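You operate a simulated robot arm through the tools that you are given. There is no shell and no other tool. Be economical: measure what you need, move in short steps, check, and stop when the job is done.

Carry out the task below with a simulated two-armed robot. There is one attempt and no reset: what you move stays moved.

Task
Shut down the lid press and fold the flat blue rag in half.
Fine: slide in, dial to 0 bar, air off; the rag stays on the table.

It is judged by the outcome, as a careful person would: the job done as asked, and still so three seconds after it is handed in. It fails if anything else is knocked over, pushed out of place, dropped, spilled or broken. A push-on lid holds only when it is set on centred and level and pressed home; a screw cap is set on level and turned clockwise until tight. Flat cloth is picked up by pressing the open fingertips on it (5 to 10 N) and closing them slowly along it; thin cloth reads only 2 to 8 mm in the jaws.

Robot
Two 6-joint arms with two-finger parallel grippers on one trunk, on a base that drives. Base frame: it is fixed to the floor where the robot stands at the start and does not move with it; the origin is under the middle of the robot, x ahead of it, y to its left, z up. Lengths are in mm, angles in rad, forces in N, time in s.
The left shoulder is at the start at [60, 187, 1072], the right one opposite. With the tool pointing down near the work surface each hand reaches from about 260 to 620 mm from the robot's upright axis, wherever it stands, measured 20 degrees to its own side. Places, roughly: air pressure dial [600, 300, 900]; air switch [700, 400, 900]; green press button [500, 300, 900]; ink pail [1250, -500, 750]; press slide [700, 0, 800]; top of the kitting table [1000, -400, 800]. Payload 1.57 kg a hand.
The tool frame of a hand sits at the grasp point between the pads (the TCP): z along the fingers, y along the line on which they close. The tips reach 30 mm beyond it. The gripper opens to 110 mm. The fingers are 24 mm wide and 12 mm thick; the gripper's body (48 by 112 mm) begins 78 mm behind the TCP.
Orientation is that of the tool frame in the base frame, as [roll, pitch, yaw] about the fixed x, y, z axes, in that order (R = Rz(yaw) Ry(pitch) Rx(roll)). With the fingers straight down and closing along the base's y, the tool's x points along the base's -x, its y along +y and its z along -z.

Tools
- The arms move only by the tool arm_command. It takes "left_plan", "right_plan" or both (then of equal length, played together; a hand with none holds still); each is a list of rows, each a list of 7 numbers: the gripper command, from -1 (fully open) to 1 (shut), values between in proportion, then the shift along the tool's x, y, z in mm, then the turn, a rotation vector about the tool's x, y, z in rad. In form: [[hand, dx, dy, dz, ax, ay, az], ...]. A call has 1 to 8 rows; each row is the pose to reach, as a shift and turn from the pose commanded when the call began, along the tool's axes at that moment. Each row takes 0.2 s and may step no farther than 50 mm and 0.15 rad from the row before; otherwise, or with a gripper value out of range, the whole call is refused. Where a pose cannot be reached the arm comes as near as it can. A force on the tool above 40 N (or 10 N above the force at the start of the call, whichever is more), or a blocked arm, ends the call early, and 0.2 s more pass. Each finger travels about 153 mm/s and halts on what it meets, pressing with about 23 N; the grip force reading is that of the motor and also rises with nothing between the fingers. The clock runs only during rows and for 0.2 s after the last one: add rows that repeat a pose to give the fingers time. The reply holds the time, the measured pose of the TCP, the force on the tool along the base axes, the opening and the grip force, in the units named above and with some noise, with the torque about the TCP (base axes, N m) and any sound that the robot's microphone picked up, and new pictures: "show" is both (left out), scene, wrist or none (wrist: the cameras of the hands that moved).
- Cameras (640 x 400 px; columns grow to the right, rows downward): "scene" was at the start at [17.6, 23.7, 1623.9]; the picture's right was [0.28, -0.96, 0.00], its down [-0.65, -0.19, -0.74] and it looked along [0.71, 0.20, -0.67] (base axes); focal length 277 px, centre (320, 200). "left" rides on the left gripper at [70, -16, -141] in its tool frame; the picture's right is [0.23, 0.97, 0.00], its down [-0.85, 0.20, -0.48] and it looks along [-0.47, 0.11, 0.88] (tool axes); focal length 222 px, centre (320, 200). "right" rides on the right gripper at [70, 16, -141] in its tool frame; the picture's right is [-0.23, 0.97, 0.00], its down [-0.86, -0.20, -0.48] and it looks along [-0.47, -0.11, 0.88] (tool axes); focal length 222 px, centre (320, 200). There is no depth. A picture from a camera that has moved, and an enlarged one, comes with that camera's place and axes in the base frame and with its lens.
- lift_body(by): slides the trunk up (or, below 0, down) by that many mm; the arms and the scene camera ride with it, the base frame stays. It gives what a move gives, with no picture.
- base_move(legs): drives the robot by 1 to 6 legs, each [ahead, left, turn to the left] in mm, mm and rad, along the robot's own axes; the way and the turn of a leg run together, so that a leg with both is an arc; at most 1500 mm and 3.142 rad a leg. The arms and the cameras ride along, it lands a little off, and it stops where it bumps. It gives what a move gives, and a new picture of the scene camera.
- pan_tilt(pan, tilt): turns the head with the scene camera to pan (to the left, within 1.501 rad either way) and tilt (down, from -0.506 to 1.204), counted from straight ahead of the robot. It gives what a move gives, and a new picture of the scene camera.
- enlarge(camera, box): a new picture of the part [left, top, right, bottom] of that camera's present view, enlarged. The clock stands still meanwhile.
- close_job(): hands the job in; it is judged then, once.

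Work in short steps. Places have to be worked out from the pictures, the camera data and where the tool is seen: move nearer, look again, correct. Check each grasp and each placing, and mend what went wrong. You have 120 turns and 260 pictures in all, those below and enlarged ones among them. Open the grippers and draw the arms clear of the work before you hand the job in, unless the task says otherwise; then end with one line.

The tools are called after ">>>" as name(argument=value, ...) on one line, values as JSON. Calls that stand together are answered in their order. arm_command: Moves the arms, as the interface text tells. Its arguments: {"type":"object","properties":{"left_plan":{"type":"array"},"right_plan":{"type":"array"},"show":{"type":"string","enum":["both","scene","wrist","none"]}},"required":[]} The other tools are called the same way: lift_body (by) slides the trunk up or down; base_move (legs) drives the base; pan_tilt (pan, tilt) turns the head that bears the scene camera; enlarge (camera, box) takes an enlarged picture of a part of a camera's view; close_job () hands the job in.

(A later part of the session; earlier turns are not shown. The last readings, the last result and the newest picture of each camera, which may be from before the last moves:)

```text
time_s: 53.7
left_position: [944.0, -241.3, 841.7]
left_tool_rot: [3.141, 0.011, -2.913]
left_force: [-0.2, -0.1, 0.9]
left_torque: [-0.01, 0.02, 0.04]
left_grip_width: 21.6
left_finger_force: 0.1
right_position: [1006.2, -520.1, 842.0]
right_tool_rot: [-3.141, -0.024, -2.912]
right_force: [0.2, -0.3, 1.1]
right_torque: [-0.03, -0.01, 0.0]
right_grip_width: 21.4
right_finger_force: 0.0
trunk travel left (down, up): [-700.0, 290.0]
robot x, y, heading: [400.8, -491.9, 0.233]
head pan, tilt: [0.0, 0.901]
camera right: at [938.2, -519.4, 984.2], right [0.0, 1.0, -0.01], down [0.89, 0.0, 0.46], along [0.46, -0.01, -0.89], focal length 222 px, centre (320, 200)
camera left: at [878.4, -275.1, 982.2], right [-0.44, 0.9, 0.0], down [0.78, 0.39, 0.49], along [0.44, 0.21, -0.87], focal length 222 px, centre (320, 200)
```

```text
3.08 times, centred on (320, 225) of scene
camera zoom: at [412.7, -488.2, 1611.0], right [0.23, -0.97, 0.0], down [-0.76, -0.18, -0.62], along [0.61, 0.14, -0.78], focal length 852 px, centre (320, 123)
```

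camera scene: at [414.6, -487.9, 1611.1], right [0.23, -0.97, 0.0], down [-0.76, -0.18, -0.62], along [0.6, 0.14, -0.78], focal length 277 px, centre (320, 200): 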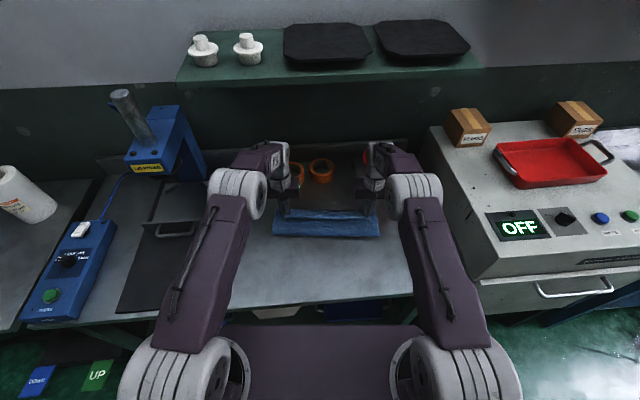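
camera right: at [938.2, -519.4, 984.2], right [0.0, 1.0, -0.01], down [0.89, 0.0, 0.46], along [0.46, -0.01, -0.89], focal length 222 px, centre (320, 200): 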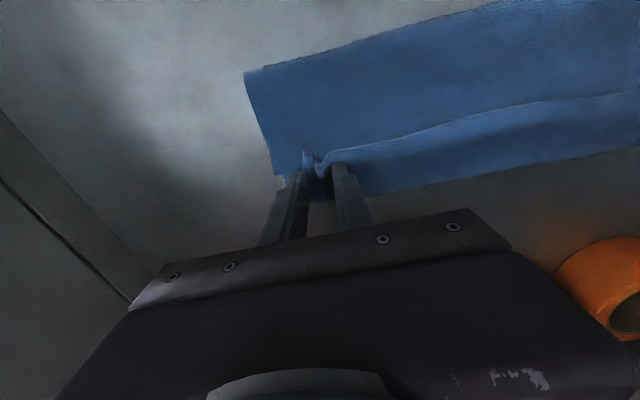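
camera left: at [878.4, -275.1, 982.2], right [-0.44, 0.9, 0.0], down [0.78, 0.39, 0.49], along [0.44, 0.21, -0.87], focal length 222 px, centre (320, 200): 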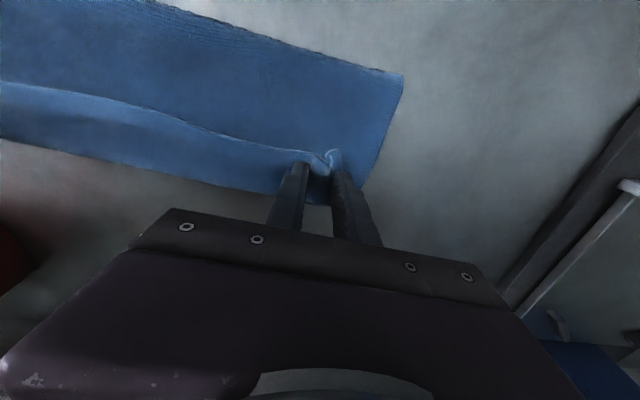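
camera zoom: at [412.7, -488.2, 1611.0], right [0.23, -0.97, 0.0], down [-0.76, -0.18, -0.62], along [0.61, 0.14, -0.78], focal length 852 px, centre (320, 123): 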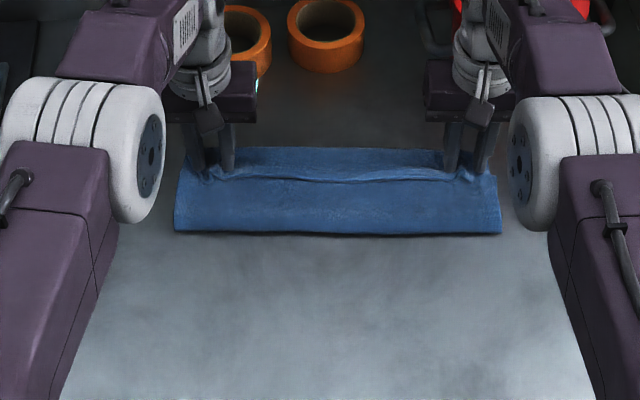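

The cloth is released. I open wider, rise clear and look at how it lies.

>>> arm_command(left_plan=[[0.3, 0, 0, 0, 0, 0, 0], [0.3, 0, 0, -10, 0, 0, 0], [0.3, 5, 0, -40, 0, 0, 0], [0.3, 15, 20, -80, 0, 0, 0], [0.3, 35, 50, -110, 0, 0, 0]], right_plan=[[0.3, 0, 0, 0, 0, 0, 0], [0.3, 0, 0, -10, 0, 0, 0], [0.3, 5, 0, -40, 0, 0, 0], [0.3, 15, -20, -80, 0, 0, 0], [0.3, 35, -50, -110, 0, 0, 0]], show="wrist")

>>> enlarge(camera="scene", box=[255, 185, 395, 260])

```text
time_s: 54.9
left_position: [895.0, -201.6, 952.7]
left_tool_rot: [3.141, 0.012, -2.914]
left_force: [0.2, -0.1, 0.8]
left_torque: [0.03, -0.02, 0.0]
left_grip_width: 38.4
left_finger_force: 0.1
right_position: [985.2, -576.9, 952.2]
right_tool_rot: [3.14, -0.023, -2.912]
right_force: [-0.7, 0.4, 0.9]
right_torque: [0.01, -0.01, -0.02]
right_grip_width: 38.5
right_finger_force: 0.1
trunk travel left (down, up): [-700.0, 290.0]
robot x, y, heading: [401.5, -490.4, 0.224]
head pan, tilt: [0.0, 0.901]
camera right: at [916.5, -575.6, 1096.0], right [0.0, 1.0, -0.01], down [0.89, 0.0, 0.46], along [0.46, -0.01, -0.89], focal length 222 px, centre (320, 200)
camera left: at [828.9, -234.6, 1092.7], right [-0.44, 0.9, 0.0], down [0.78, 0.39, 0.49], along [0.44, 0.21, -0.87], focal length 222 px, centre (320, 200)
```

right: 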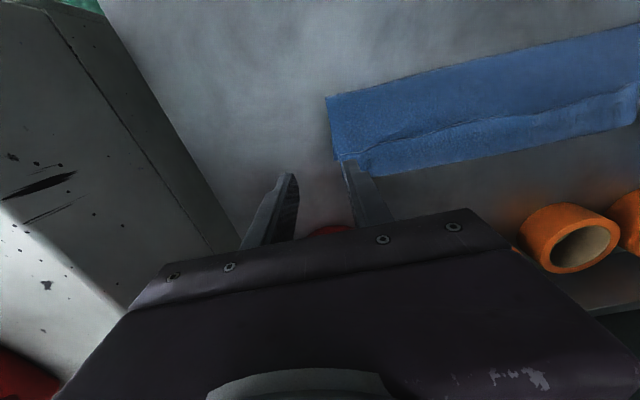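
left: 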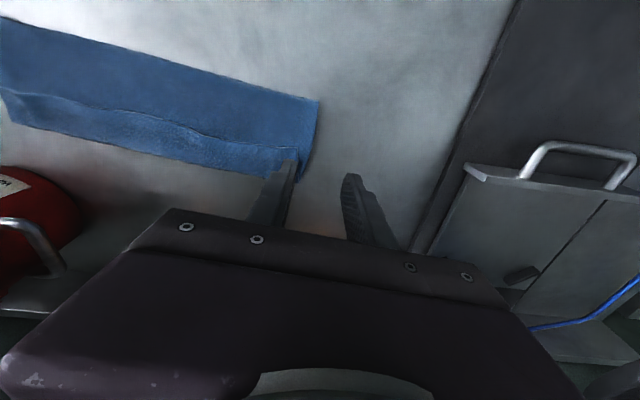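

```text
4.57 times, centred on (325, 222) of scene
camera zoom: at [409.4, -488.9, 1611.0], right [0.23, -0.97, 0.0], down [-0.76, -0.18, -0.62], along [0.61, 0.14, -0.78], focal length 1267 px, centre (297, 97)
```

zoom: 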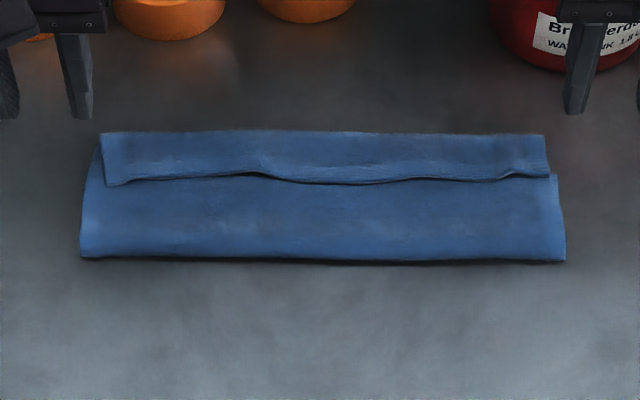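

The rag is folded, but the 43 mm hem I held has flipped back on top. I will mend it: pick the hem up at its corners, carry it back to lay the rag flat, then refold holding only the very edge. First, both hands go above the hem corners.

>>> arm_command(left_plan=[[0.345, -6, -13, 10, 0, 0, 0], [0.345, -13, -28, 25, 0, 0, 0], [0.345, -20, -42, 45, 0, 0, 0], [0.345, -25, -52, 70, 0, 0, 0], [0.345, -25, -52, 95, 0, 0, 0], [0.345, -25, -52, 105, 0, 0, 0], [0.345, -25, -52, 105, 0, 0, 0]], right_plan=[[0.345, -6, 12, 10, 0, 0, 0], [0.345, -12, 26, 25, 0, 0, 0], [0.345, -18, 40, 45, 0, 0, 0], [0.345, -22, 49, 70, 0, 0, 0], [0.345, -22, 49, 95, 0, 0, 0], [0.345, -22, 49, 105, 0, 0, 0], [0.345, -22, 49, 105, 0, 0, 0]], show="wrist")

```text
time_s: 56.5
left_position: [934.9, -246.4, 846.5]
left_tool_rot: [-3.14, 0.012, -2.914]
left_force: [-0.1, -0.4, 0.0]
left_torque: [0.0, -0.04, 0.01]
left_grip_width: 36.2
left_finger_force: 0.0
right_position: [996.2, -523.9, 847.1]
right_tool_rot: [3.141, -0.025, -2.912]
right_force: [1.1, -0.1, 0.0]
right_torque: [-0.03, -0.03, 0.0]
right_grip_width: 36.1
right_finger_force: 0.0
trunk travel left (down, up): [-700.0, 290.0]
robot x, y, heading: [400.6, -489.1, 0.228]
head pan, tilt: [0.0, 0.901]
camera right: at [926.3, -522.9, 989.2], right [0.0, 1.0, -0.01], down [0.89, 0.0, 0.46], along [0.46, -0.01, -0.89], focal length 222 px, centre (320, 200)
camera left: at [869.2, -279.2, 986.9], right [-0.44, 0.9, 0.0], down [0.78, 0.39, 0.49], along [0.44, 0.21, -0.87], focal length 222 px, centre (320, 200)
```

right: 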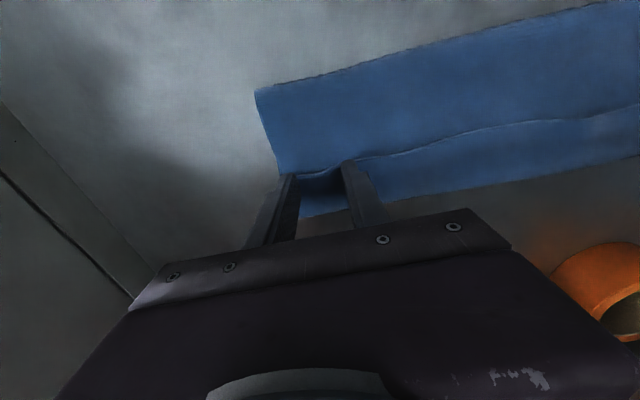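
left: 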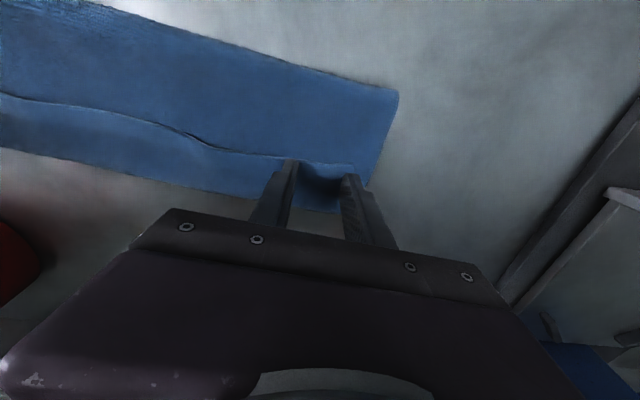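

Both hands straddle the hem ends, with the tips about 8 mm above. I lower gently to a light contact.

>>> arm_command(left_plan=[[0.345, 0, 0, 3, 0, 0, 0], [0.345, 0, 0, 6, 0, 0, 0], [0.345, 0, 0, 8, 0, 0, 0]], right_plan=[[0.345, 0, 0, 3, 0, 0, 0], [0.345, 0, 0, 6, 0, 0, 0], [0.345, 0, 0, 8, 0, 0, 0]], show="none")

```text
time_s: 57.3
left_position: [933.7, -245.6, 839.1]
left_tool_rot: [3.141, 0.013, -2.913]
left_force: [0.3, 0.5, 4.2]
left_torque: [0.01, -0.02, 0.03]
left_grip_width: 35.8
left_finger_force: 0.1
right_position: [995.1, -523.3, 839.4]
right_tool_rot: [-3.141, -0.024, -2.915]
right_force: [1.1, 0.6, 4.1]
right_torque: [0.02, -0.01, -0.02]
right_grip_width: 36.1
right_finger_force: 0.0
trunk travel left (down, up): [-700.0, 290.0]
robot x, y, heading: [402.1, -493.2, 0.229]
head pan, tilt: [0.0, 0.901]
```

Contact is 4 N on both, the tips resting on the layered hem. I close slowly at this light force to take only the top layer.

>>> arm_command(left_plan=[[0.43, 0, 0, 0, 0, 0, 0], [0.51, 0, 0, 0, 0, 0, 0], [0.6, 0, 0, 0, 0, 0, 0], [0.68, 0, 0, 0, 0, 0, 0], [0.77, 0, 0, 0, 0, 0, 0], [0.85, 0, 0, 0, 0, 0, 0], [0.94, 0, 0, 0, 0, 0, 0], [1, 0, 0, 0, 0, 0, 0]], right_plan=[[0.43, 0, 0, 0, 0, 0, 0], [0.51, 0, 0, 0, 0, 0, 0], [0.6, 0, 0, 0, 0, 0, 0], [0.68, 0, 0, 0, 0, 0, 0], [0.77, 0, 0, 0, 0, 0, 0], [0.85, 0, 0, 0, 0, 0, 0], [0.94, 0, 0, 0, 0, 0, 0], [1, 0, 0, 0, 0, 0, 0]], show="none")

>>> arm_command(left_plan=[[1, 0, 0, -10, 0, 0, 0], [1, 2, 0, -25, 0, 0, 0], [1, 6, 0, -40, 0, 0, 0]], right_plan=[[1, 0, 0, -10, 0, 0, 0], [1, 2, 0, -25, 0, 0, 0], [1, 6, 0, -40, 0, 0, 0]], show="wrist")

>>> enlarge(camera="scene", box=[255, 175, 395, 260])

```text
time_s: 59.1
left_position: [934.0, -246.7, 840.0]
left_tool_rot: [-3.141, 0.013, -2.913]
left_force: [2.2, -10.0, 5.2]
left_torque: [-0.32, -0.06, 0.04]
left_grip_width: 7.7
left_finger_force: 22.9
right_position: [994.9, -523.8, 840.0]
right_tool_rot: [3.141, -0.024, -2.913]
right_force: [-2.0, 9.8, 4.2]
right_torque: [0.29, 0.06, -0.02]
right_grip_width: 7.3
right_finger_force: 22.9
trunk travel left (down, up): [-700.0, 290.0]
robot x, y, heading: [398.9, -494.3, 0.229]
head pan, tilt: [0.0, 0.901]
```

```text
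time_s: 59.9
left_position: [927.2, -247.9, 878.8]
left_tool_rot: [-3.14, 0.011, -2.913]
left_force: [2.1, -9.9, 0.3]
left_torque: [-0.29, -0.11, 0.04]
left_grip_width: 7.8
left_finger_force: 23.0
right_position: [990.7, -525.2, 879.7]
right_tool_rot: [-3.14, -0.024, -2.914]
right_force: [-2.9, 9.4, -0.9]
right_torque: [0.3, 0.07, -0.05]
right_grip_width: 7.2
right_finger_force: 23.1
trunk travel left (down, up): [-700.0, 290.0]
robot x, y, heading: [397.8, -492.9, 0.223]
head pan, tilt: [0.0, 0.901]
camera right: at [921.3, -524.6, 1022.1], right [0.0, 1.0, -0.01], down [0.89, 0.0, 0.46], along [0.46, -0.01, -0.89], focal length 222 px, centre (320, 200)
camera left: at [862.8, -280.9, 1019.0], right [-0.44, 0.9, 0.0], down [0.78, 0.39, 0.49], along [0.44, 0.21, -0.87], focal length 222 px, centre (320, 200)
```

right: 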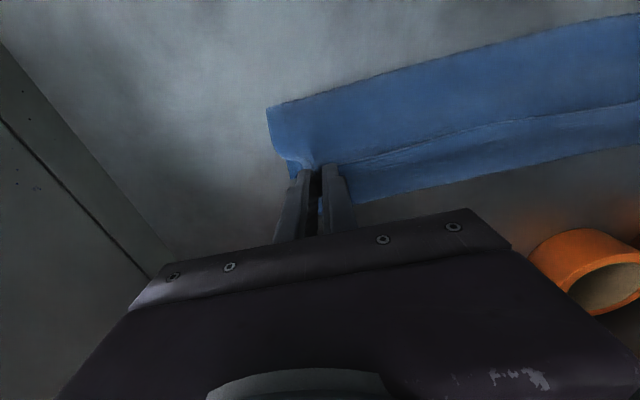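
left: 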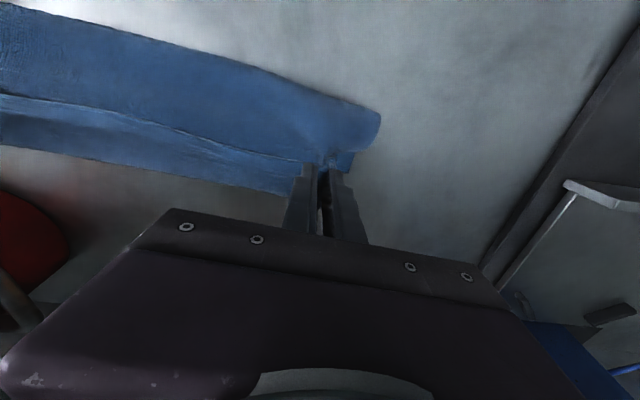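

```text
4.57 times, centred on (325, 218) of scene
camera zoom: at [412.2, -488.4, 1611.0], right [0.23, -0.97, 0.0], down [-0.76, -0.18, -0.62], along [0.61, 0.14, -0.78], focal length 1267 px, centre (297, 120)
```

zoom: 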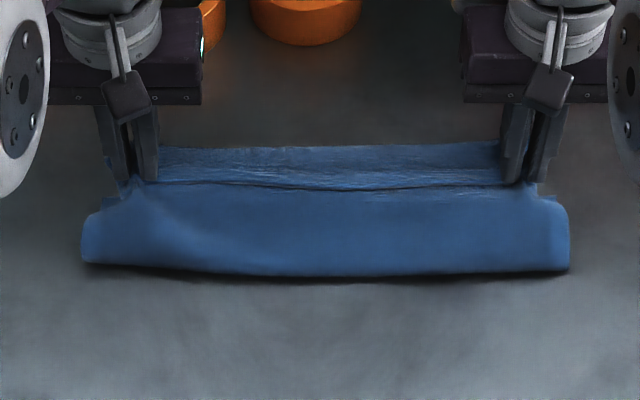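

The 7.5 mm reading and the pictures show the pinch took several layers. I set it back down where it was and release.

>>> arm_command(left_plan=[[1, -3, 0, 15, 0, 0, 0], [1, -6, 0, 30, 0, 0, 0], [1, -6, 0, 38, 0, 0, 0], [0.9, -6, 0, 38, 0, 0, 0], [0.7, -6, 0, 38, 0, 0, 0], [0.4, -6, 0, 38, 0, 0, 0], [0.4, -6, 0, 25, 0, 0, 0], [0.4, -6, 0, 0, 0, 0, 0]], right_plan=[[1, -3, 0, 15, 0, 0, 0], [1, -6, 0, 30, 0, 0, 0], [1, -6, 0, 38, 0, 0, 0], [0.9, -6, 0, 38, 0, 0, 0], [0.7, -6, 0, 38, 0, 0, 0], [0.4, -6, 0, 38, 0, 0, 0], [0.4, -6, 0, 25, 0, 0, 0], [0.4, -6, 0, 0, 0, 0, 0]], show="none")

>>> arm_command(left_plan=[[0.4, 10, 20, -30, 0, 0, 0], [0.4, 30, 50, -60, 0, 0, 0]], right_plan=[[0.4, 10, -20, -30, 0, 0, 0], [0.4, 30, -50, -60, 0, 0, 0]], show="wrist")

>>> enlarge(camera="scene", box=[255, 185, 395, 260])

```text
time_s: 61.7
left_position: [932.9, -245.9, 878.1]
left_tool_rot: [3.141, 0.012, -2.913]
left_force: [0.8, 0.1, 0.2]
left_torque: [0.0, -0.01, 0.0]
left_grip_width: 33.1
left_finger_force: 0.0
right_position: [994.4, -522.5, 879.0]
right_tool_rot: [-3.141, -0.024, -2.912]
right_force: [-0.2, 0.7, 0.7]
right_torque: [0.01, 0.01, -0.03]
right_grip_width: 33.1
right_finger_force: 0.1
trunk travel left (down, up): [-700.0, 290.0]
robot x, y, heading: [401.5, -492.6, 0.225]
head pan, tilt: [0.0, 0.901]
```

```text
time_s: 62.3
left_position: [890.0, -203.7, 940.8]
left_tool_rot: [-3.141, 0.013, -2.913]
left_force: [-1.2, 0.0, 0.7]
left_torque: [0.01, -0.03, 0.01]
left_grip_width: 32.9
left_finger_force: 0.1
right_position: [977.1, -581.4, 940.2]
right_tool_rot: [3.141, -0.024, -2.912]
right_force: [-0.1, -0.1, 1.2]
right_torque: [-0.02, -0.04, -0.02]
right_grip_width: 33.0
right_finger_force: 0.1
trunk travel left (down, up): [-700.0, 290.0]
robot x, y, heading: [403.1, -495.4, 0.228]
head pan, tilt: [0.0, 0.901]
camera right: at [907.7, -579.8, 1083.5], right [0.0, 1.0, -0.01], down [0.89, 0.0, 0.46], along [0.46, -0.01, -0.89], focal length 222 px, centre (320, 200)
camera left: at [824.4, -237.7, 1080.4], right [-0.44, 0.9, 0.0], down [0.78, 0.39, 0.49], along [0.44, 0.21, -0.87], focal length 222 px, centre (320, 200)
```

right: 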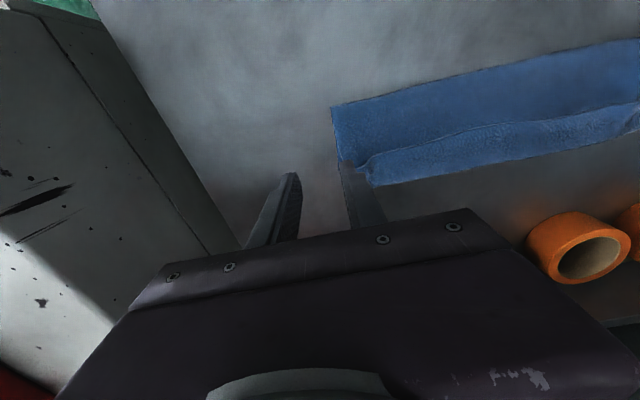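
left: 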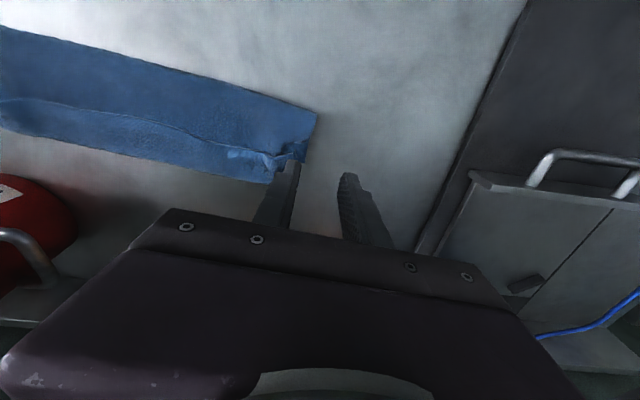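

```text
4.57 times, centred on (325, 222) of scene
camera zoom: at [408.9, -489.0, 1611.0], right [0.23, -0.97, 0.0], down [-0.76, -0.18, -0.62], along [0.61, 0.14, -0.78], focal length 1267 px, centre (297, 97)
```

zoom: 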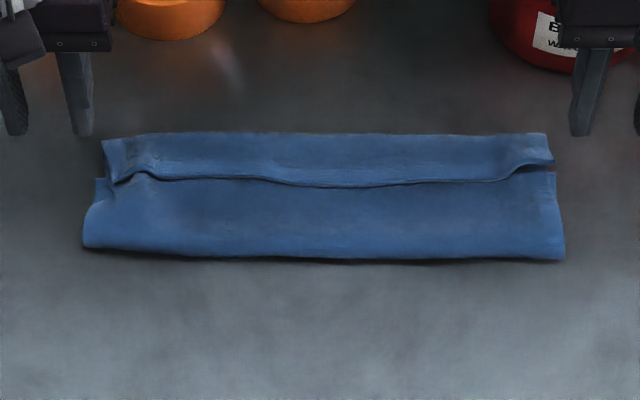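

The hem still lies on top. I try to turn it over like a page: with fingers spread wide, place four fingertips just in front of the hem's free edge and push it lightly backward. First I move into position above.

>>> arm_command(left_plan=[[-0.2, 1, -25, 0, 0, 0, 0], [-0.6, 2, -50, 0, 0, 0, 0], [-1, 3, -78, 10, 0, 0, 0], [-1, 3, -104, 30, 0, 0, 0], [-1, 3, -104, 60, 0, 0, 0], [-1, 3, -104, 85, 0, 0, 0], [-1, 3, -104, 90, 0, 0, 0]], right_plan=[[-0.2, 1, 25, 0, 0, 0, 0], [-0.6, 2, 50, 0, 0, 0, 0], [-1, 3, 78, 10, 0, 0, 0], [-1, 3, 108, 30, 0, 0, 0], [-1, 3, 108, 60, 0, 0, 0], [-1, 3, 108, 85, 0, 0, 0], [-1, 3, 108, 90, 0, 0, 0]], show="wrist")

>>> enlarge(camera="scene", box=[255, 175, 395, 260])

```text
time_s: 63.9
left_position: [914.6, -306.7, 849.2]
left_tool_rot: [3.14, 0.011, -2.913]
left_force: [0.8, 0.6, 0.4]
left_torque: [0.0, -0.01, 0.01]
left_grip_width: 109.9
left_finger_force: 0.0
right_position: [951.1, -474.2, 848.7]
right_tool_rot: [3.141, -0.024, -2.913]
right_force: [0.4, 0.4, -0.4]
right_torque: [0.02, 0.0, -0.02]
right_grip_width: 110.0
right_finger_force: 0.1
trunk travel left (down, up): [-700.0, 290.0]
robot x, y, heading: [398.4, -494.1, 0.234]
head pan, tilt: [0.0, 0.901]
camera right: at [882.0, -473.6, 991.8], right [0.0, 1.0, -0.01], down [0.89, 0.0, 0.46], along [0.46, -0.01, -0.89], focal length 222 px, centre (320, 200)
camera left: at [849.1, -339.2, 988.8], right [-0.44, 0.9, 0.0], down [0.78, 0.39, 0.49], along [0.44, 0.21, -0.87], focal length 222 px, centre (320, 200)
```

right: 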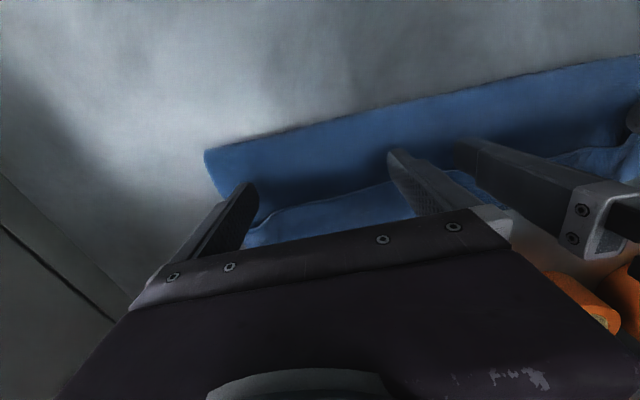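
left: 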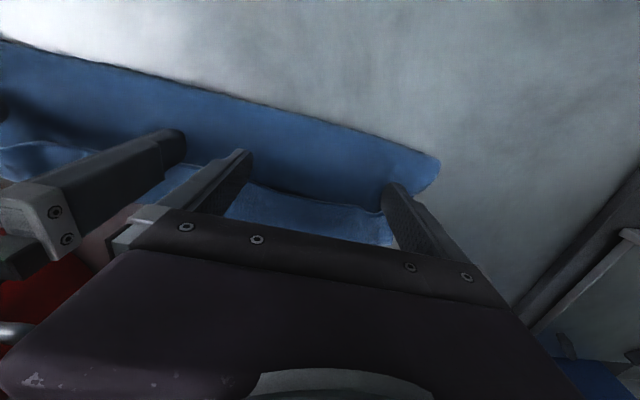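

```text
4.57 times, centred on (325, 218) of scene
camera zoom: at [412.4, -488.3, 1611.1], right [0.23, -0.97, 0.0], down [-0.76, -0.18, -0.62], along [0.61, 0.14, -0.78], focal length 1267 px, centre (297, 120)
```

zoom: 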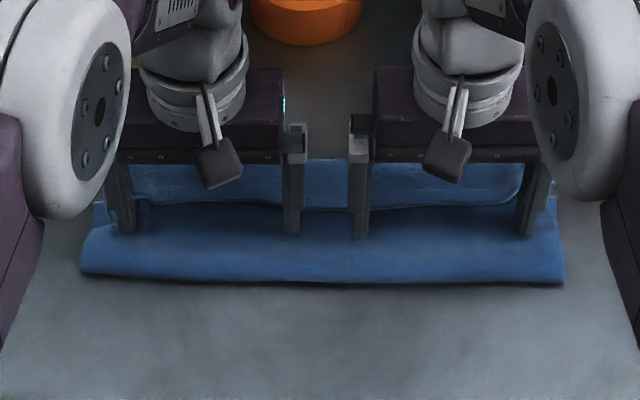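

All four tips sit just in front of the hem's free edge. I lower to a very light touch and push backward slowly.

>>> arm_command(left_plan=[[-1, 0, 0, 6, 0, 0, 0], [-1, 0, 0, 11, 0, 0, 0], [-1, -8, 0, 11, 0, 0, 0], [-1, -18, 0, 11, 0, 0, 0], [-1, -28, 0, 11, 0, 0, 0], [-1, -38, 0, 10, 0, 0, 0]], right_plan=[[-1, 0, 0, 6, 0, 0, 0], [-1, 0, 0, 11, 0, 0, 0], [-1, -8, 0, 11, 0, 0, 0], [-1, -18, 0, 11, 0, 0, 0], [-1, -28, 0, 11, 0, 0, 0], [-1, -38, 0, 10, 0, 0, 0]], show="wrist")

>>> enlarge(camera="scene", box=[255, 175, 395, 260])

```text
time_s: 65.3
left_position: [951.1, -297.5, 839.9]
left_tool_rot: [-3.141, 0.011, -2.912]
left_force: [-0.4, -0.5, 2.4]
left_torque: [0.07, 0.03, 0.03]
left_grip_width: 110.0
left_finger_force: 0.0
right_position: [987.3, -467.2, 838.7]
right_tool_rot: [-3.142, -0.026, -2.914]
right_force: [-0.8, 0.5, 1.7]
right_torque: [0.0, 0.02, -0.02]
right_grip_width: 110.0
right_finger_force: 0.0
trunk travel left (down, up): [-700.0, 290.0]
robot x, y, heading: [402.3, -489.2, 0.223]
head pan, tilt: [0.0, 0.901]
camera right: at [917.8, -465.7, 981.5], right [0.0, 1.0, -0.01], down [0.89, 0.0, 0.46], along [0.46, -0.01, -0.89], focal length 222 px, centre (320, 200)
camera left: at [885.7, -330.9, 979.3], right [-0.44, 0.9, 0.0], down [0.78, 0.39, 0.49], along [0.44, 0.21, -0.87], focal length 222 px, centre (320, 200)
```

right: 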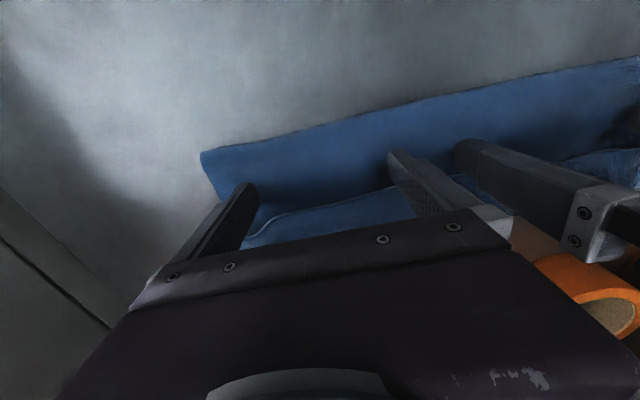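
left: 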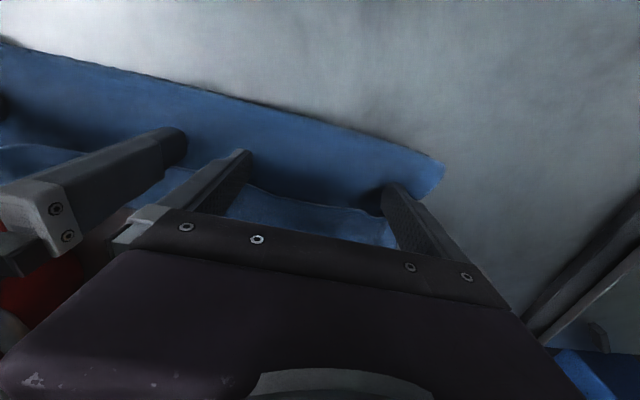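

```text
4.57 times, centred on (325, 218) of scene
camera zoom: at [412.7, -488.3, 1611.1], right [0.23, -0.97, 0.0], down [-0.76, -0.18, -0.62], along [0.61, 0.14, -0.78], focal length 1267 px, centre (297, 120)
```

zoom: 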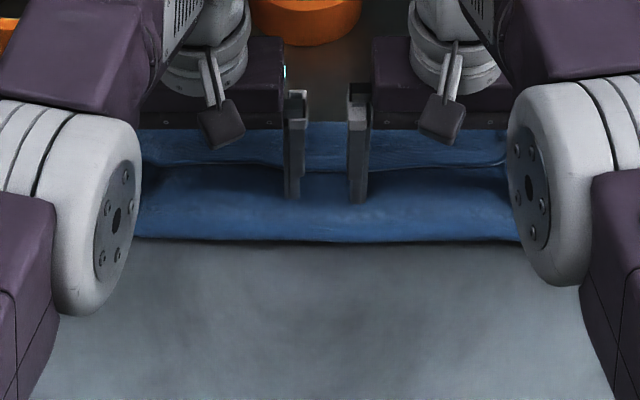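

The rag slid back as a whole instead, since it slides easily on the table. New plan: lift the rag by its front fold so both layers hang and gravity unrolls the hem, then lay it down again with the hem out. I raise the hands and look.

>>> arm_command(left_plan=[[-1, 0, 0, -15, 0, 0, 0], [-0.6, 20, 10, -50, 0, 0, 0], [0, 50, 30, -80, 0, 0, 0], [0.345, 80, 60, -100, 0, 0, 0]], right_plan=[[-1, 0, 0, -15, 0, 0, 0], [-0.6, 20, -10, -50, 0, 0, 0], [0, 50, -30, -80, 0, 0, 0], [0.345, 80, -60, -100, 0, 0, 0]], show="wrist")

>>> enlarge(camera="scene", box=[255, 175, 395, 260])

```text
time_s: 66.3
left_position: [857.3, -258.0, 938.7]
left_tool_rot: [3.141, 0.015, -2.914]
left_force: [-1.3, 0.2, 0.3]
left_torque: [-0.05, -0.04, -0.01]
left_grip_width: 36.2
left_finger_force: 0.1
right_position: [923.5, -542.6, 942.6]
right_tool_rot: [3.14, -0.022, -2.914]
right_force: [-0.2, 0.1, -0.2]
right_torque: [0.01, -0.04, 0.02]
right_grip_width: 36.0
right_finger_force: 0.1
trunk travel left (down, up): [-700.0, 290.0]
robot x, y, heading: [402.1, -492.2, 0.227]
head pan, tilt: [0.0, 0.901]
camera right: at [853.7, -542.2, 1084.5], right [0.0, 1.0, -0.01], down [0.89, 0.0, 0.46], along [0.46, -0.01, -0.89], focal length 222 px, centre (320, 200)
camera left: at [791.1, -291.3, 1079.1], right [-0.44, 0.9, 0.0], down [0.78, 0.39, 0.49], along [0.44, 0.21, -0.87], focal length 222 px, centre (320, 200)
```

right: 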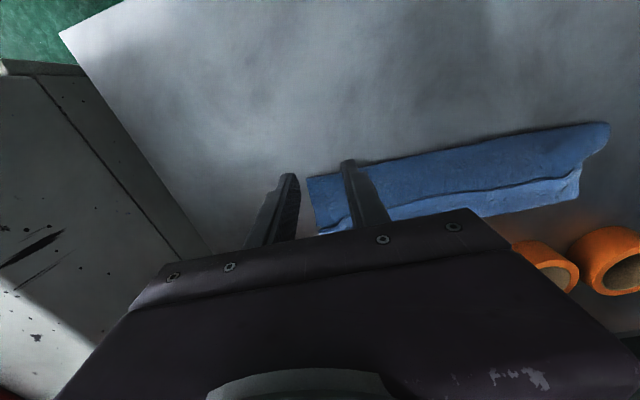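
left: 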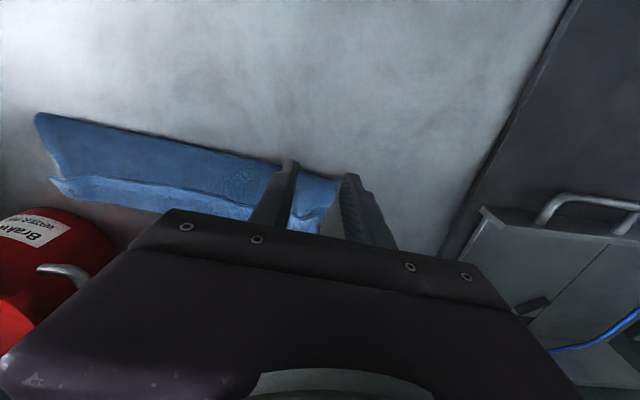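

```text
4.57 times, centred on (325, 218) of scene
camera zoom: at [410.1, -488.8, 1611.0], right [0.23, -0.97, 0.0], down [-0.76, -0.18, -0.62], along [0.61, 0.14, -0.78], focal length 1267 px, centre (297, 120)
```

zoom: 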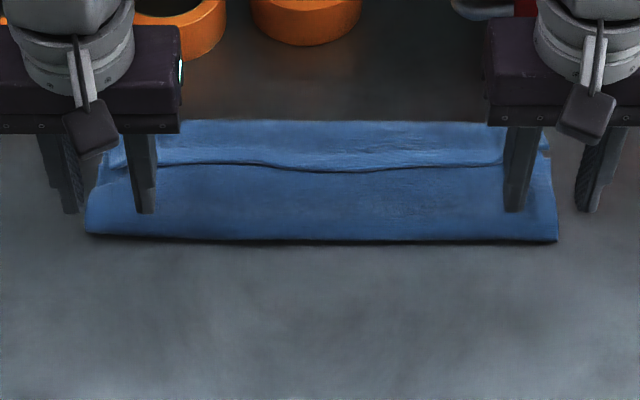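

The front fold's corners are at about u 527/v +160 and u 521/v −195. I place both hands over the fold 13 mm in from it, tips just above the cloth.

>>> arm_command(left_plan=[[0.345, -20, 2, 20, 0, 0, 0], [0.345, -40, 4, 45, 0, 0, 0], [0.345, -52, 6, 70, 0, 0, 0], [0.345, -52, 6, 90, 0, 0, 0], [0.345, -52, 6, 90, 0, 0, 0]], right_plan=[[0.345, -20, 1, 20, 0, 0, 0], [0.345, -36, 2, 45, 0, 0, 0], [0.345, -46, 3.5, 70, 0, 0, 0], [0.345, -46, 3.5, 94, 0, 0, 0], [0.345, -46, 3.5, 94, 0, 0, 0]], show="wrist")

```text
time_s: 67.5
left_position: [908.1, -239.9, 850.0]
left_tool_rot: [3.142, 0.012, -2.913]
left_force: [-1.2, 0.1, -0.2]
left_torque: [0.02, -0.02, 0.05]
left_grip_width: 36.0
left_finger_force: 0.0
right_position: [965.4, -528.6, 846.2]
right_tool_rot: [-3.14, -0.025, -2.913]
right_force: [-0.3, -0.9, 0.5]
right_torque: [0.0, -0.04, 0.02]
right_grip_width: 36.1
right_finger_force: 0.2
trunk travel left (down, up): [-700.0, 290.0]
robot x, y, heading: [399.7, -489.3, 0.23]
head pan, tilt: [0.0, 0.901]
camera right: at [897.0, -528.5, 988.7], right [0.0, 1.0, -0.01], down [0.89, 0.0, 0.46], along [0.46, -0.01, -0.89], focal length 222 px, centre (320, 200)
camera left: at [842.9, -273.2, 989.4], right [-0.44, 0.9, 0.0], down [0.78, 0.39, 0.49], along [0.44, 0.21, -0.87], focal length 222 px, centre (320, 200)
```

right: 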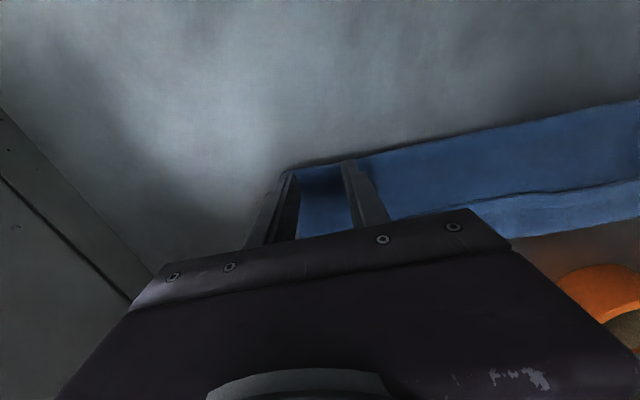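
left: 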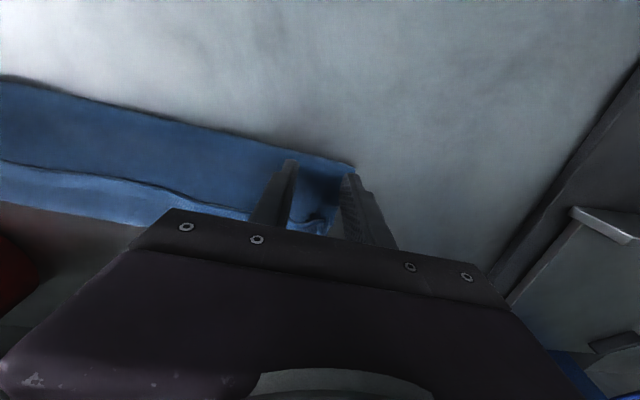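

Both are well placed over the fold corners. I shift 4 mm inward and lower to contact.

>>> arm_command(left_plan=[[0.345, 0, -4, 5, 0, 0, 0], [0.345, 0, -4, 10, 0, 0, 0], [0.345, 0, -4, 13, 0, 0, 0], [0.345, 0, -4, 14.5, 0, 0, 0]], right_plan=[[0.345, 0, 4, 5, 0, 0, 0], [0.345, 0, 4, 8, 0, 0, 0], [0.345, 0, 4, 10, 0, 0, 0], [0.345, 0, 4, 11, 0, 0, 0]], show="none")

```text
time_s: 68.5
left_position: [909.8, -243.4, 835.8]
left_tool_rot: [3.141, 0.016, -2.913]
left_force: [0.2, -1.2, 8.9]
left_torque: [-0.06, -0.01, -0.01]
left_grip_width: 36.2
left_finger_force: 0.0
right_position: [964.5, -524.8, 834.9]
right_tool_rot: [-3.14, -0.021, -2.914]
right_force: [1.8, 0.5, 7.5]
right_torque: [0.06, -0.06, 0.01]
right_grip_width: 35.9
right_finger_force: 0.0
trunk travel left (down, up): [-700.0, 290.0]
robot x, y, heading: [400.7, -491.4, 0.229]
head pan, tilt: [0.0, 0.901]
```

Contact is 9 and 7.5 N. I close slowly to take both layers at the fold.

>>> arm_command(left_plan=[[0.43, 0, 0, 0, 0, 0, 0], [0.51, 0, 0, 0, 0, 0, 0], [0.6, 0, 0, 0, 0, 0, 0], [0.68, 0, 0, 0, 0, 0, 0], [0.77, 0, 0, 0, 0, 0, 0], [0.85, 0, 0, 0, 0, 0, 0], [0.94, 0, 0, 0, 0, 0, 0], [1, 0, 0, 0, 0, 0, 0]], right_plan=[[0.43, 0, 0, 0, 0, 0, 0], [0.51, 0, 0, 0, 0, 0, 0], [0.6, 0, 0, 0, 0, 0, 0], [0.68, 0, 0, 0, 0, 0, 0], [0.77, 0, 0, 0, 0, 0, 0], [0.85, 0, 0, 0, 0, 0, 0], [0.94, 0, 0, 0, 0, 0, 0], [1, 0, 0, 0, 0, 0, 0]], show="none")

>>> arm_command(left_plan=[[1, 2, -2, -20, 0, 0, 0], [1, 6, -4, -45, 0, 0, 0], [1, 10, -5, -75, 0, 0, 0], [1, 16, -5, -105, 0, 0, 0], [1, 22, -5, -135, 0, 0, 0], [1, 30, -5, -165, 0, 0, 0], [1, 35, -5, -190, 0, 0, 0]], right_plan=[[1, 2, 2, -20, 0, 0, 0], [1, 6, 4, -45, 0, 0, 0], [1, 10, 5, -75, 0, 0, 0], [1, 16, 5, -105, 0, 0, 0], [1, 22, 5, -135, 0, 0, 0], [1, 30, 5, -165, 0, 0, 0], [1, 35, 5, -190, 0, 0, 0]], show="both")

>>> enlarge(camera="scene", box=[255, 145, 395, 250])

```text
time_s: 70.3
left_position: [908.2, -244.1, 836.4]
left_tool_rot: [-3.141, 0.014, -2.914]
left_force: [0.7, -7.0, 11.9]
left_torque: [-0.26, -0.04, 0.0]
left_grip_width: 8.0
left_finger_force: 23.2
right_position: [963.7, -525.5, 835.8]
right_tool_rot: [-3.141, -0.023, -2.915]
right_force: [-1.6, 6.3, 7.9]
right_torque: [0.2, 0.0, 0.07]
right_grip_width: 3.7
right_finger_force: 22.6
trunk travel left (down, up): [-700.0, 290.0]
robot x, y, heading: [399.2, -489.7, 0.229]
head pan, tilt: [0.0, 0.901]
```

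```text
time_s: 71.9
left_position: [874.9, -256.2, 1023.9]
left_tool_rot: [3.141, 0.011, -2.912]
left_force: [0.1, 0.4, -0.4]
left_torque: [0.03, -0.01, 0.01]
left_grip_width: 6.9
left_finger_force: 23.2
right_position: [934.4, -527.3, 1026.4]
right_tool_rot: [-3.139, -0.026, -2.912]
right_force: [0.2, 0.4, 0.1]
right_torque: [0.01, -0.03, 0.02]
right_grip_width: 4.1
right_finger_force: 23.0
trunk travel left (down, up): [-700.0, 290.0]
robot x, y, heading: [402.5, -493.8, 0.227]
head pan, tilt: [0.0, 0.901]
camera scene: at [411.5, -488.5, 1611.0], right [0.23, -0.97, 0.0], down [-0.76, -0.18, -0.62], along [0.61, 0.14, -0.78], focal length 277 px, centre (320, 200)
camera right: at [864.4, -525.8, 1169.0], right [0.0, 1.0, -0.01], down [0.89, 0.0, 0.46], along [0.46, -0.01, -0.89], focal length 222 px, centre (320, 200)
camera left: at [808.9, -291.0, 1164.9], right [-0.44, 0.9, 0.0], down [0.78, 0.39, 0.49], along [0.44, 0.21, -0.87], focal length 222 px, centre (320, 200)
```

scene: 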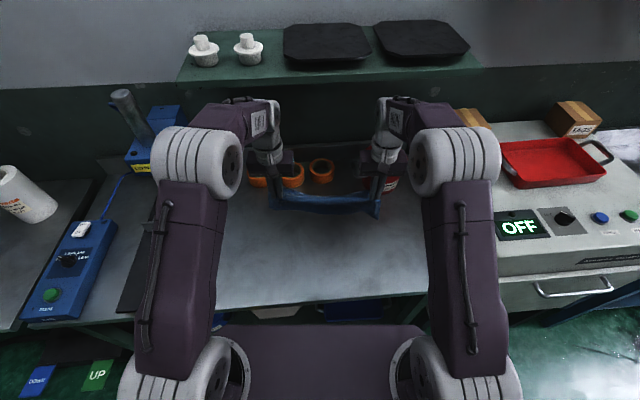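
right: 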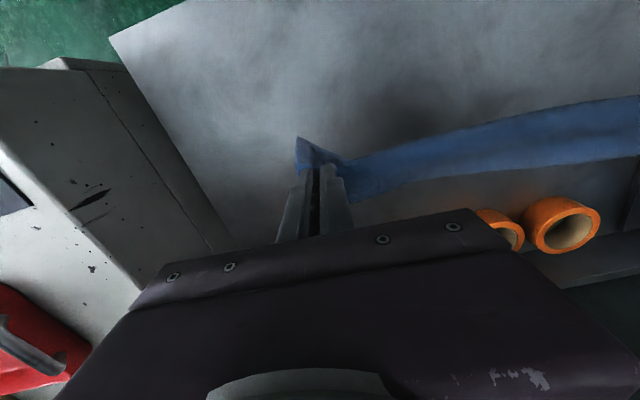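
left: 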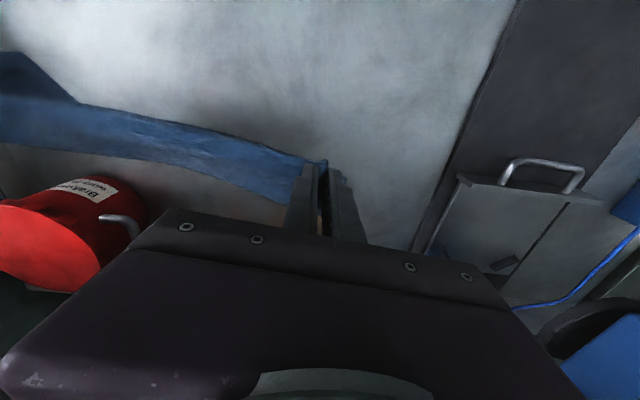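

```text
3.81 times, centred on (325, 198) of scene
camera zoom: at [411.5, -488.5, 1611.0], right [0.23, -0.97, 0.0], down [-0.76, -0.18, -0.62], along [0.61, 0.14, -0.78], focal length 1056 px, centre (301, 210)
```

zoom: 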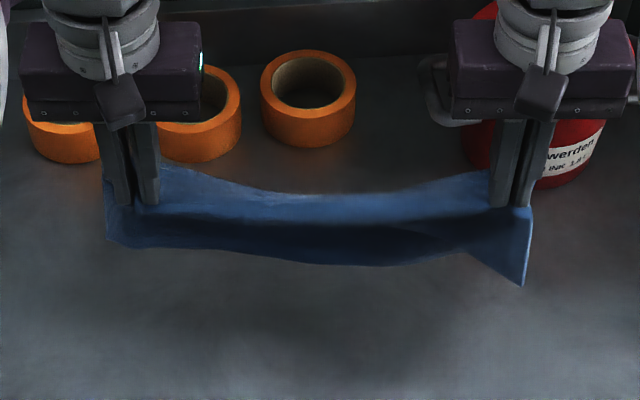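

The rag hangs from both hands, with the right reading thinner (4 mm) than the left (7 mm). I look closer from both wrist cameras.

>>> enlarge(camera="right", box=[280, 80, 640, 220])

>>> enlarge(camera="left", box=[0, 40, 360, 240])

```text
1.78 times, centred on (460, 150) of right
camera zoom: at [864.4, -525.8, 1169.0], right [0.0, 1.0, -0.01], down [0.89, 0.0, 0.46], along [0.46, -0.01, -0.89], focal length 395 px, centre (71, 289)
```

zoom: 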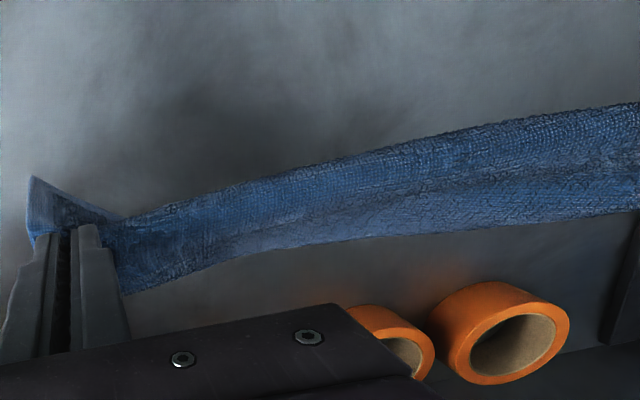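

```text
1.78 times, centred on (180, 140) of left
camera zoom: at [808.9, -291.0, 1164.9], right [-0.44, 0.9, 0.0], down [0.78, 0.39, 0.49], along [0.44, 0.21, -0.87], focal length 395 px, centre (569, 307)
```

zoom: 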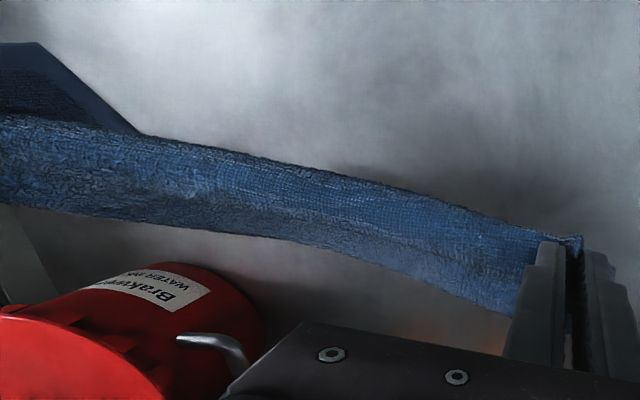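

The rag hangs saddle-like over both pinches; the long flap should include the unrolled hem. I lower it while drawing toward me, so the flaps trail backward and lie flat.

>>> arm_command(left_plan=[[1, 0, 0, 25, 0, 0, 0], [1, 0, 0, 45, 0, 0, 0], [1, 25, 0, 49, 0, 0, 0], [1, 51, 0, 55, 0, 0, 0], [1, 75, 0, 66, 0, 0, 0], [1, 97, 0, 81, 0, 0, 0]], right_plan=[[1, 0, 0, 25, 0, 0, 0], [1, 0, 0, 45, 0, 0, 0], [1, 25, 0, 49, 0, 0, 0], [1, 51, 0, 55, 0, 0, 0], [1, 75, 0, 66, 0, 0, 0], [1, 97, 0, 81, 0, 0, 0]], show="both")

>>> enlarge(camera="scene", box=[235, 165, 415, 300])

```text
time_s: 73.3
left_position: [781.2, -279.3, 944.3]
left_tool_rot: [3.142, 0.011, -2.912]
left_force: [-0.2, -1.9, 0.6]
left_torque: [-0.02, 0.03, 0.01]
left_grip_width: 6.5
left_finger_force: 22.5
right_position: [837.2, -550.0, 945.8]
right_tool_rot: [-3.14, -0.024, -2.914]
right_force: [-0.7, 0.9, -0.2]
right_torque: [-0.01, -0.02, 0.01]
right_grip_width: 3.5
right_finger_force: 23.0
trunk travel left (down, up): [-700.0, 290.0]
robot x, y, heading: [399.2, -493.6, 0.231]
head pan, tilt: [0.0, 0.901]
camera scene: at [411.6, -488.6, 1611.1], right [0.23, -0.97, 0.0], down [-0.76, -0.18, -0.62], along [0.61, 0.14, -0.78], focal length 277 px, centre (320, 200)
camera right: at [768.0, -548.8, 1089.1], right [0.0, 1.0, -0.01], down [0.89, 0.0, 0.46], along [0.46, -0.01, -0.89], focal length 222 px, centre (320, 200)
camera left: at [715.5, -312.2, 1083.1], right [-0.44, 0.9, 0.0], down [0.78, 0.39, 0.49], along [0.44, 0.21, -0.87], focal length 222 px, centre (320, 200)
```

scene: 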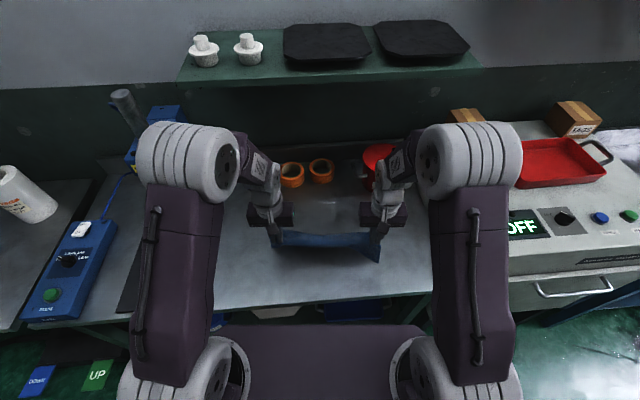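
right: 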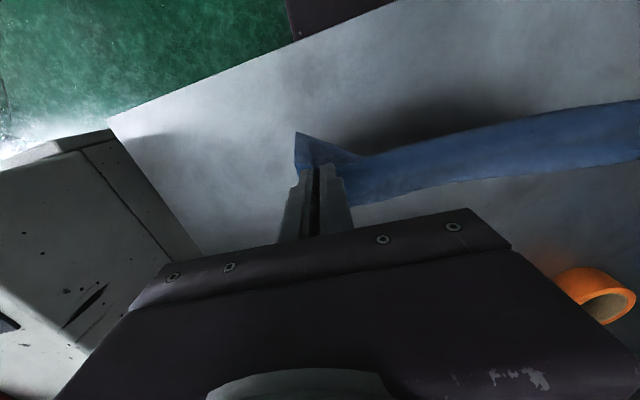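
left: 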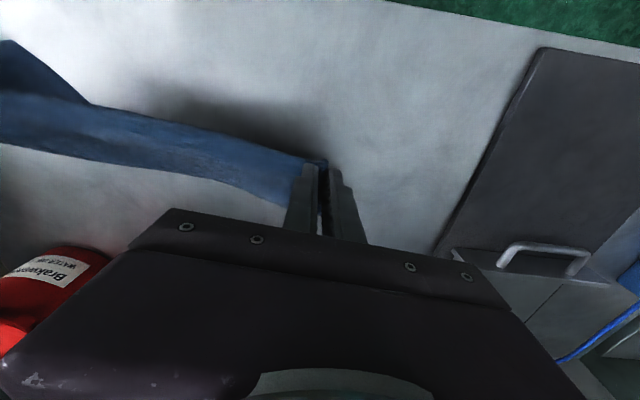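

```text
2.96 times, centred on (325, 232) of scene
camera zoom: at [411.6, -488.6, 1611.1], right [0.23, -0.97, 0.0], down [-0.76, -0.18, -0.62], along [0.61, 0.14, -0.78], focal length 821 px, centre (305, 104)
```

zoom: 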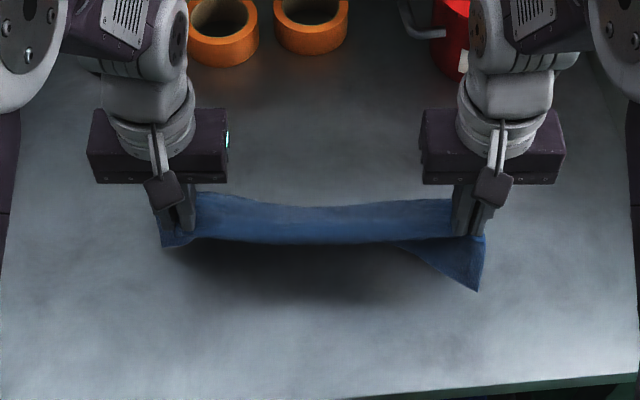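

The back of the rag is touching and trailing as wanted. I finish laying it down toward me.

>>> arm_command(left_plan=[[1, 15, 0, 16, 0, 0, 0], [1, 27, 0, 33, 0, 0, 0], [1, 37, 0, 50, 0, 0, 0], [1, 45, 0, 68, 0, 0, 0], [1, 51, 0, 86, 0, 0, 0], [1, 54, 0, 103, 0, 0, 0]], right_plan=[[1, 15, 0, 16, 0, 0, 0], [1, 27, 0, 33, 0, 0, 0], [1, 37, 0, 50, 0, 0, 0], [1, 45, 0, 68, 0, 0, 0], [1, 51, 0, 86, 0, 0, 0], [1, 54, 0, 103, 0, 0, 0]], show="wrist")

>>> enlarge(camera="scene", box=[235, 165, 415, 300])

```text
time_s: 74.7
left_position: [730.7, -290.0, 839.2]
left_tool_rot: [-3.14, 0.009, -2.912]
left_force: [-0.7, -0.7, 3.7]
left_torque: [-0.01, 0.0, 0.03]
left_grip_width: 6.7
left_finger_force: 22.6
right_position: [783.7, -562.6, 845.2]
right_tool_rot: [3.141, -0.025, -2.913]
right_force: [-0.9, 0.6, 0.3]
right_torque: [-0.02, 0.03, -0.01]
right_grip_width: 3.8
right_finger_force: 23.0
trunk travel left (down, up): [-700.0, 290.0]
robot x, y, heading: [402.3, -492.1, 0.224]
head pan, tilt: [0.0, 0.901]
camera right: at [714.5, -562.0, 988.1], right [0.0, 1.0, -0.01], down [0.89, 0.0, 0.46], along [0.46, -0.01, -0.89], focal length 222 px, centre (320, 200)
camera left: at [664.7, -323.3, 979.1], right [-0.44, 0.9, 0.0], down [0.78, 0.39, 0.49], along [0.44, 0.21, -0.87], focal length 222 px, centre (320, 200)
```

right: 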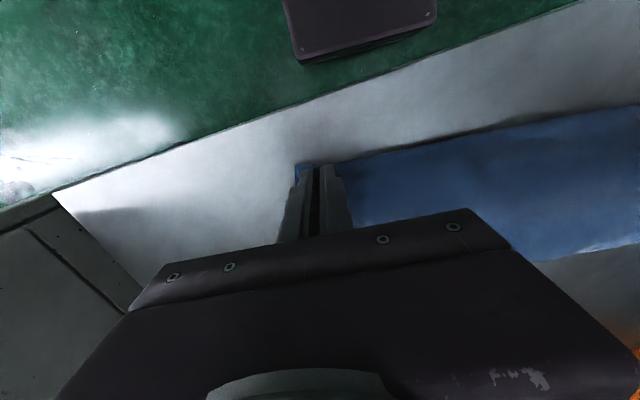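
left: 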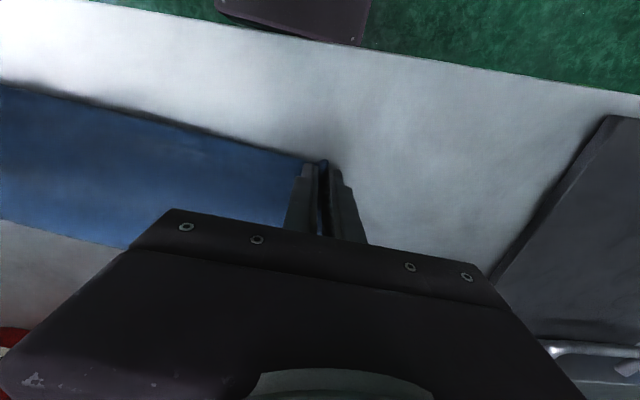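

```text
2.96 times, centred on (325, 232) of scene
camera zoom: at [413.2, -488.3, 1611.2], right [0.23, -0.97, 0.0], down [-0.76, -0.18, -0.62], along [0.6, 0.14, -0.78], focal length 821 px, centre (305, 104)
```

zoom: 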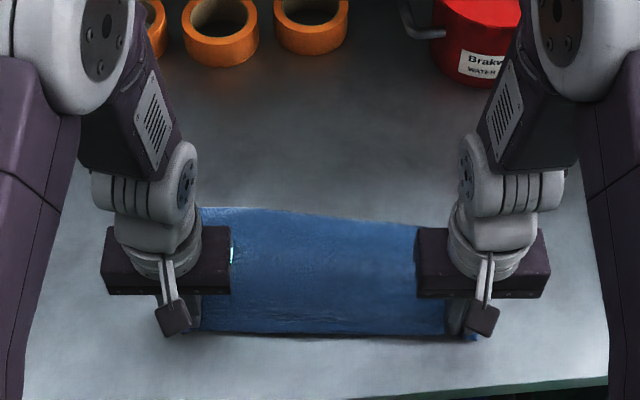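

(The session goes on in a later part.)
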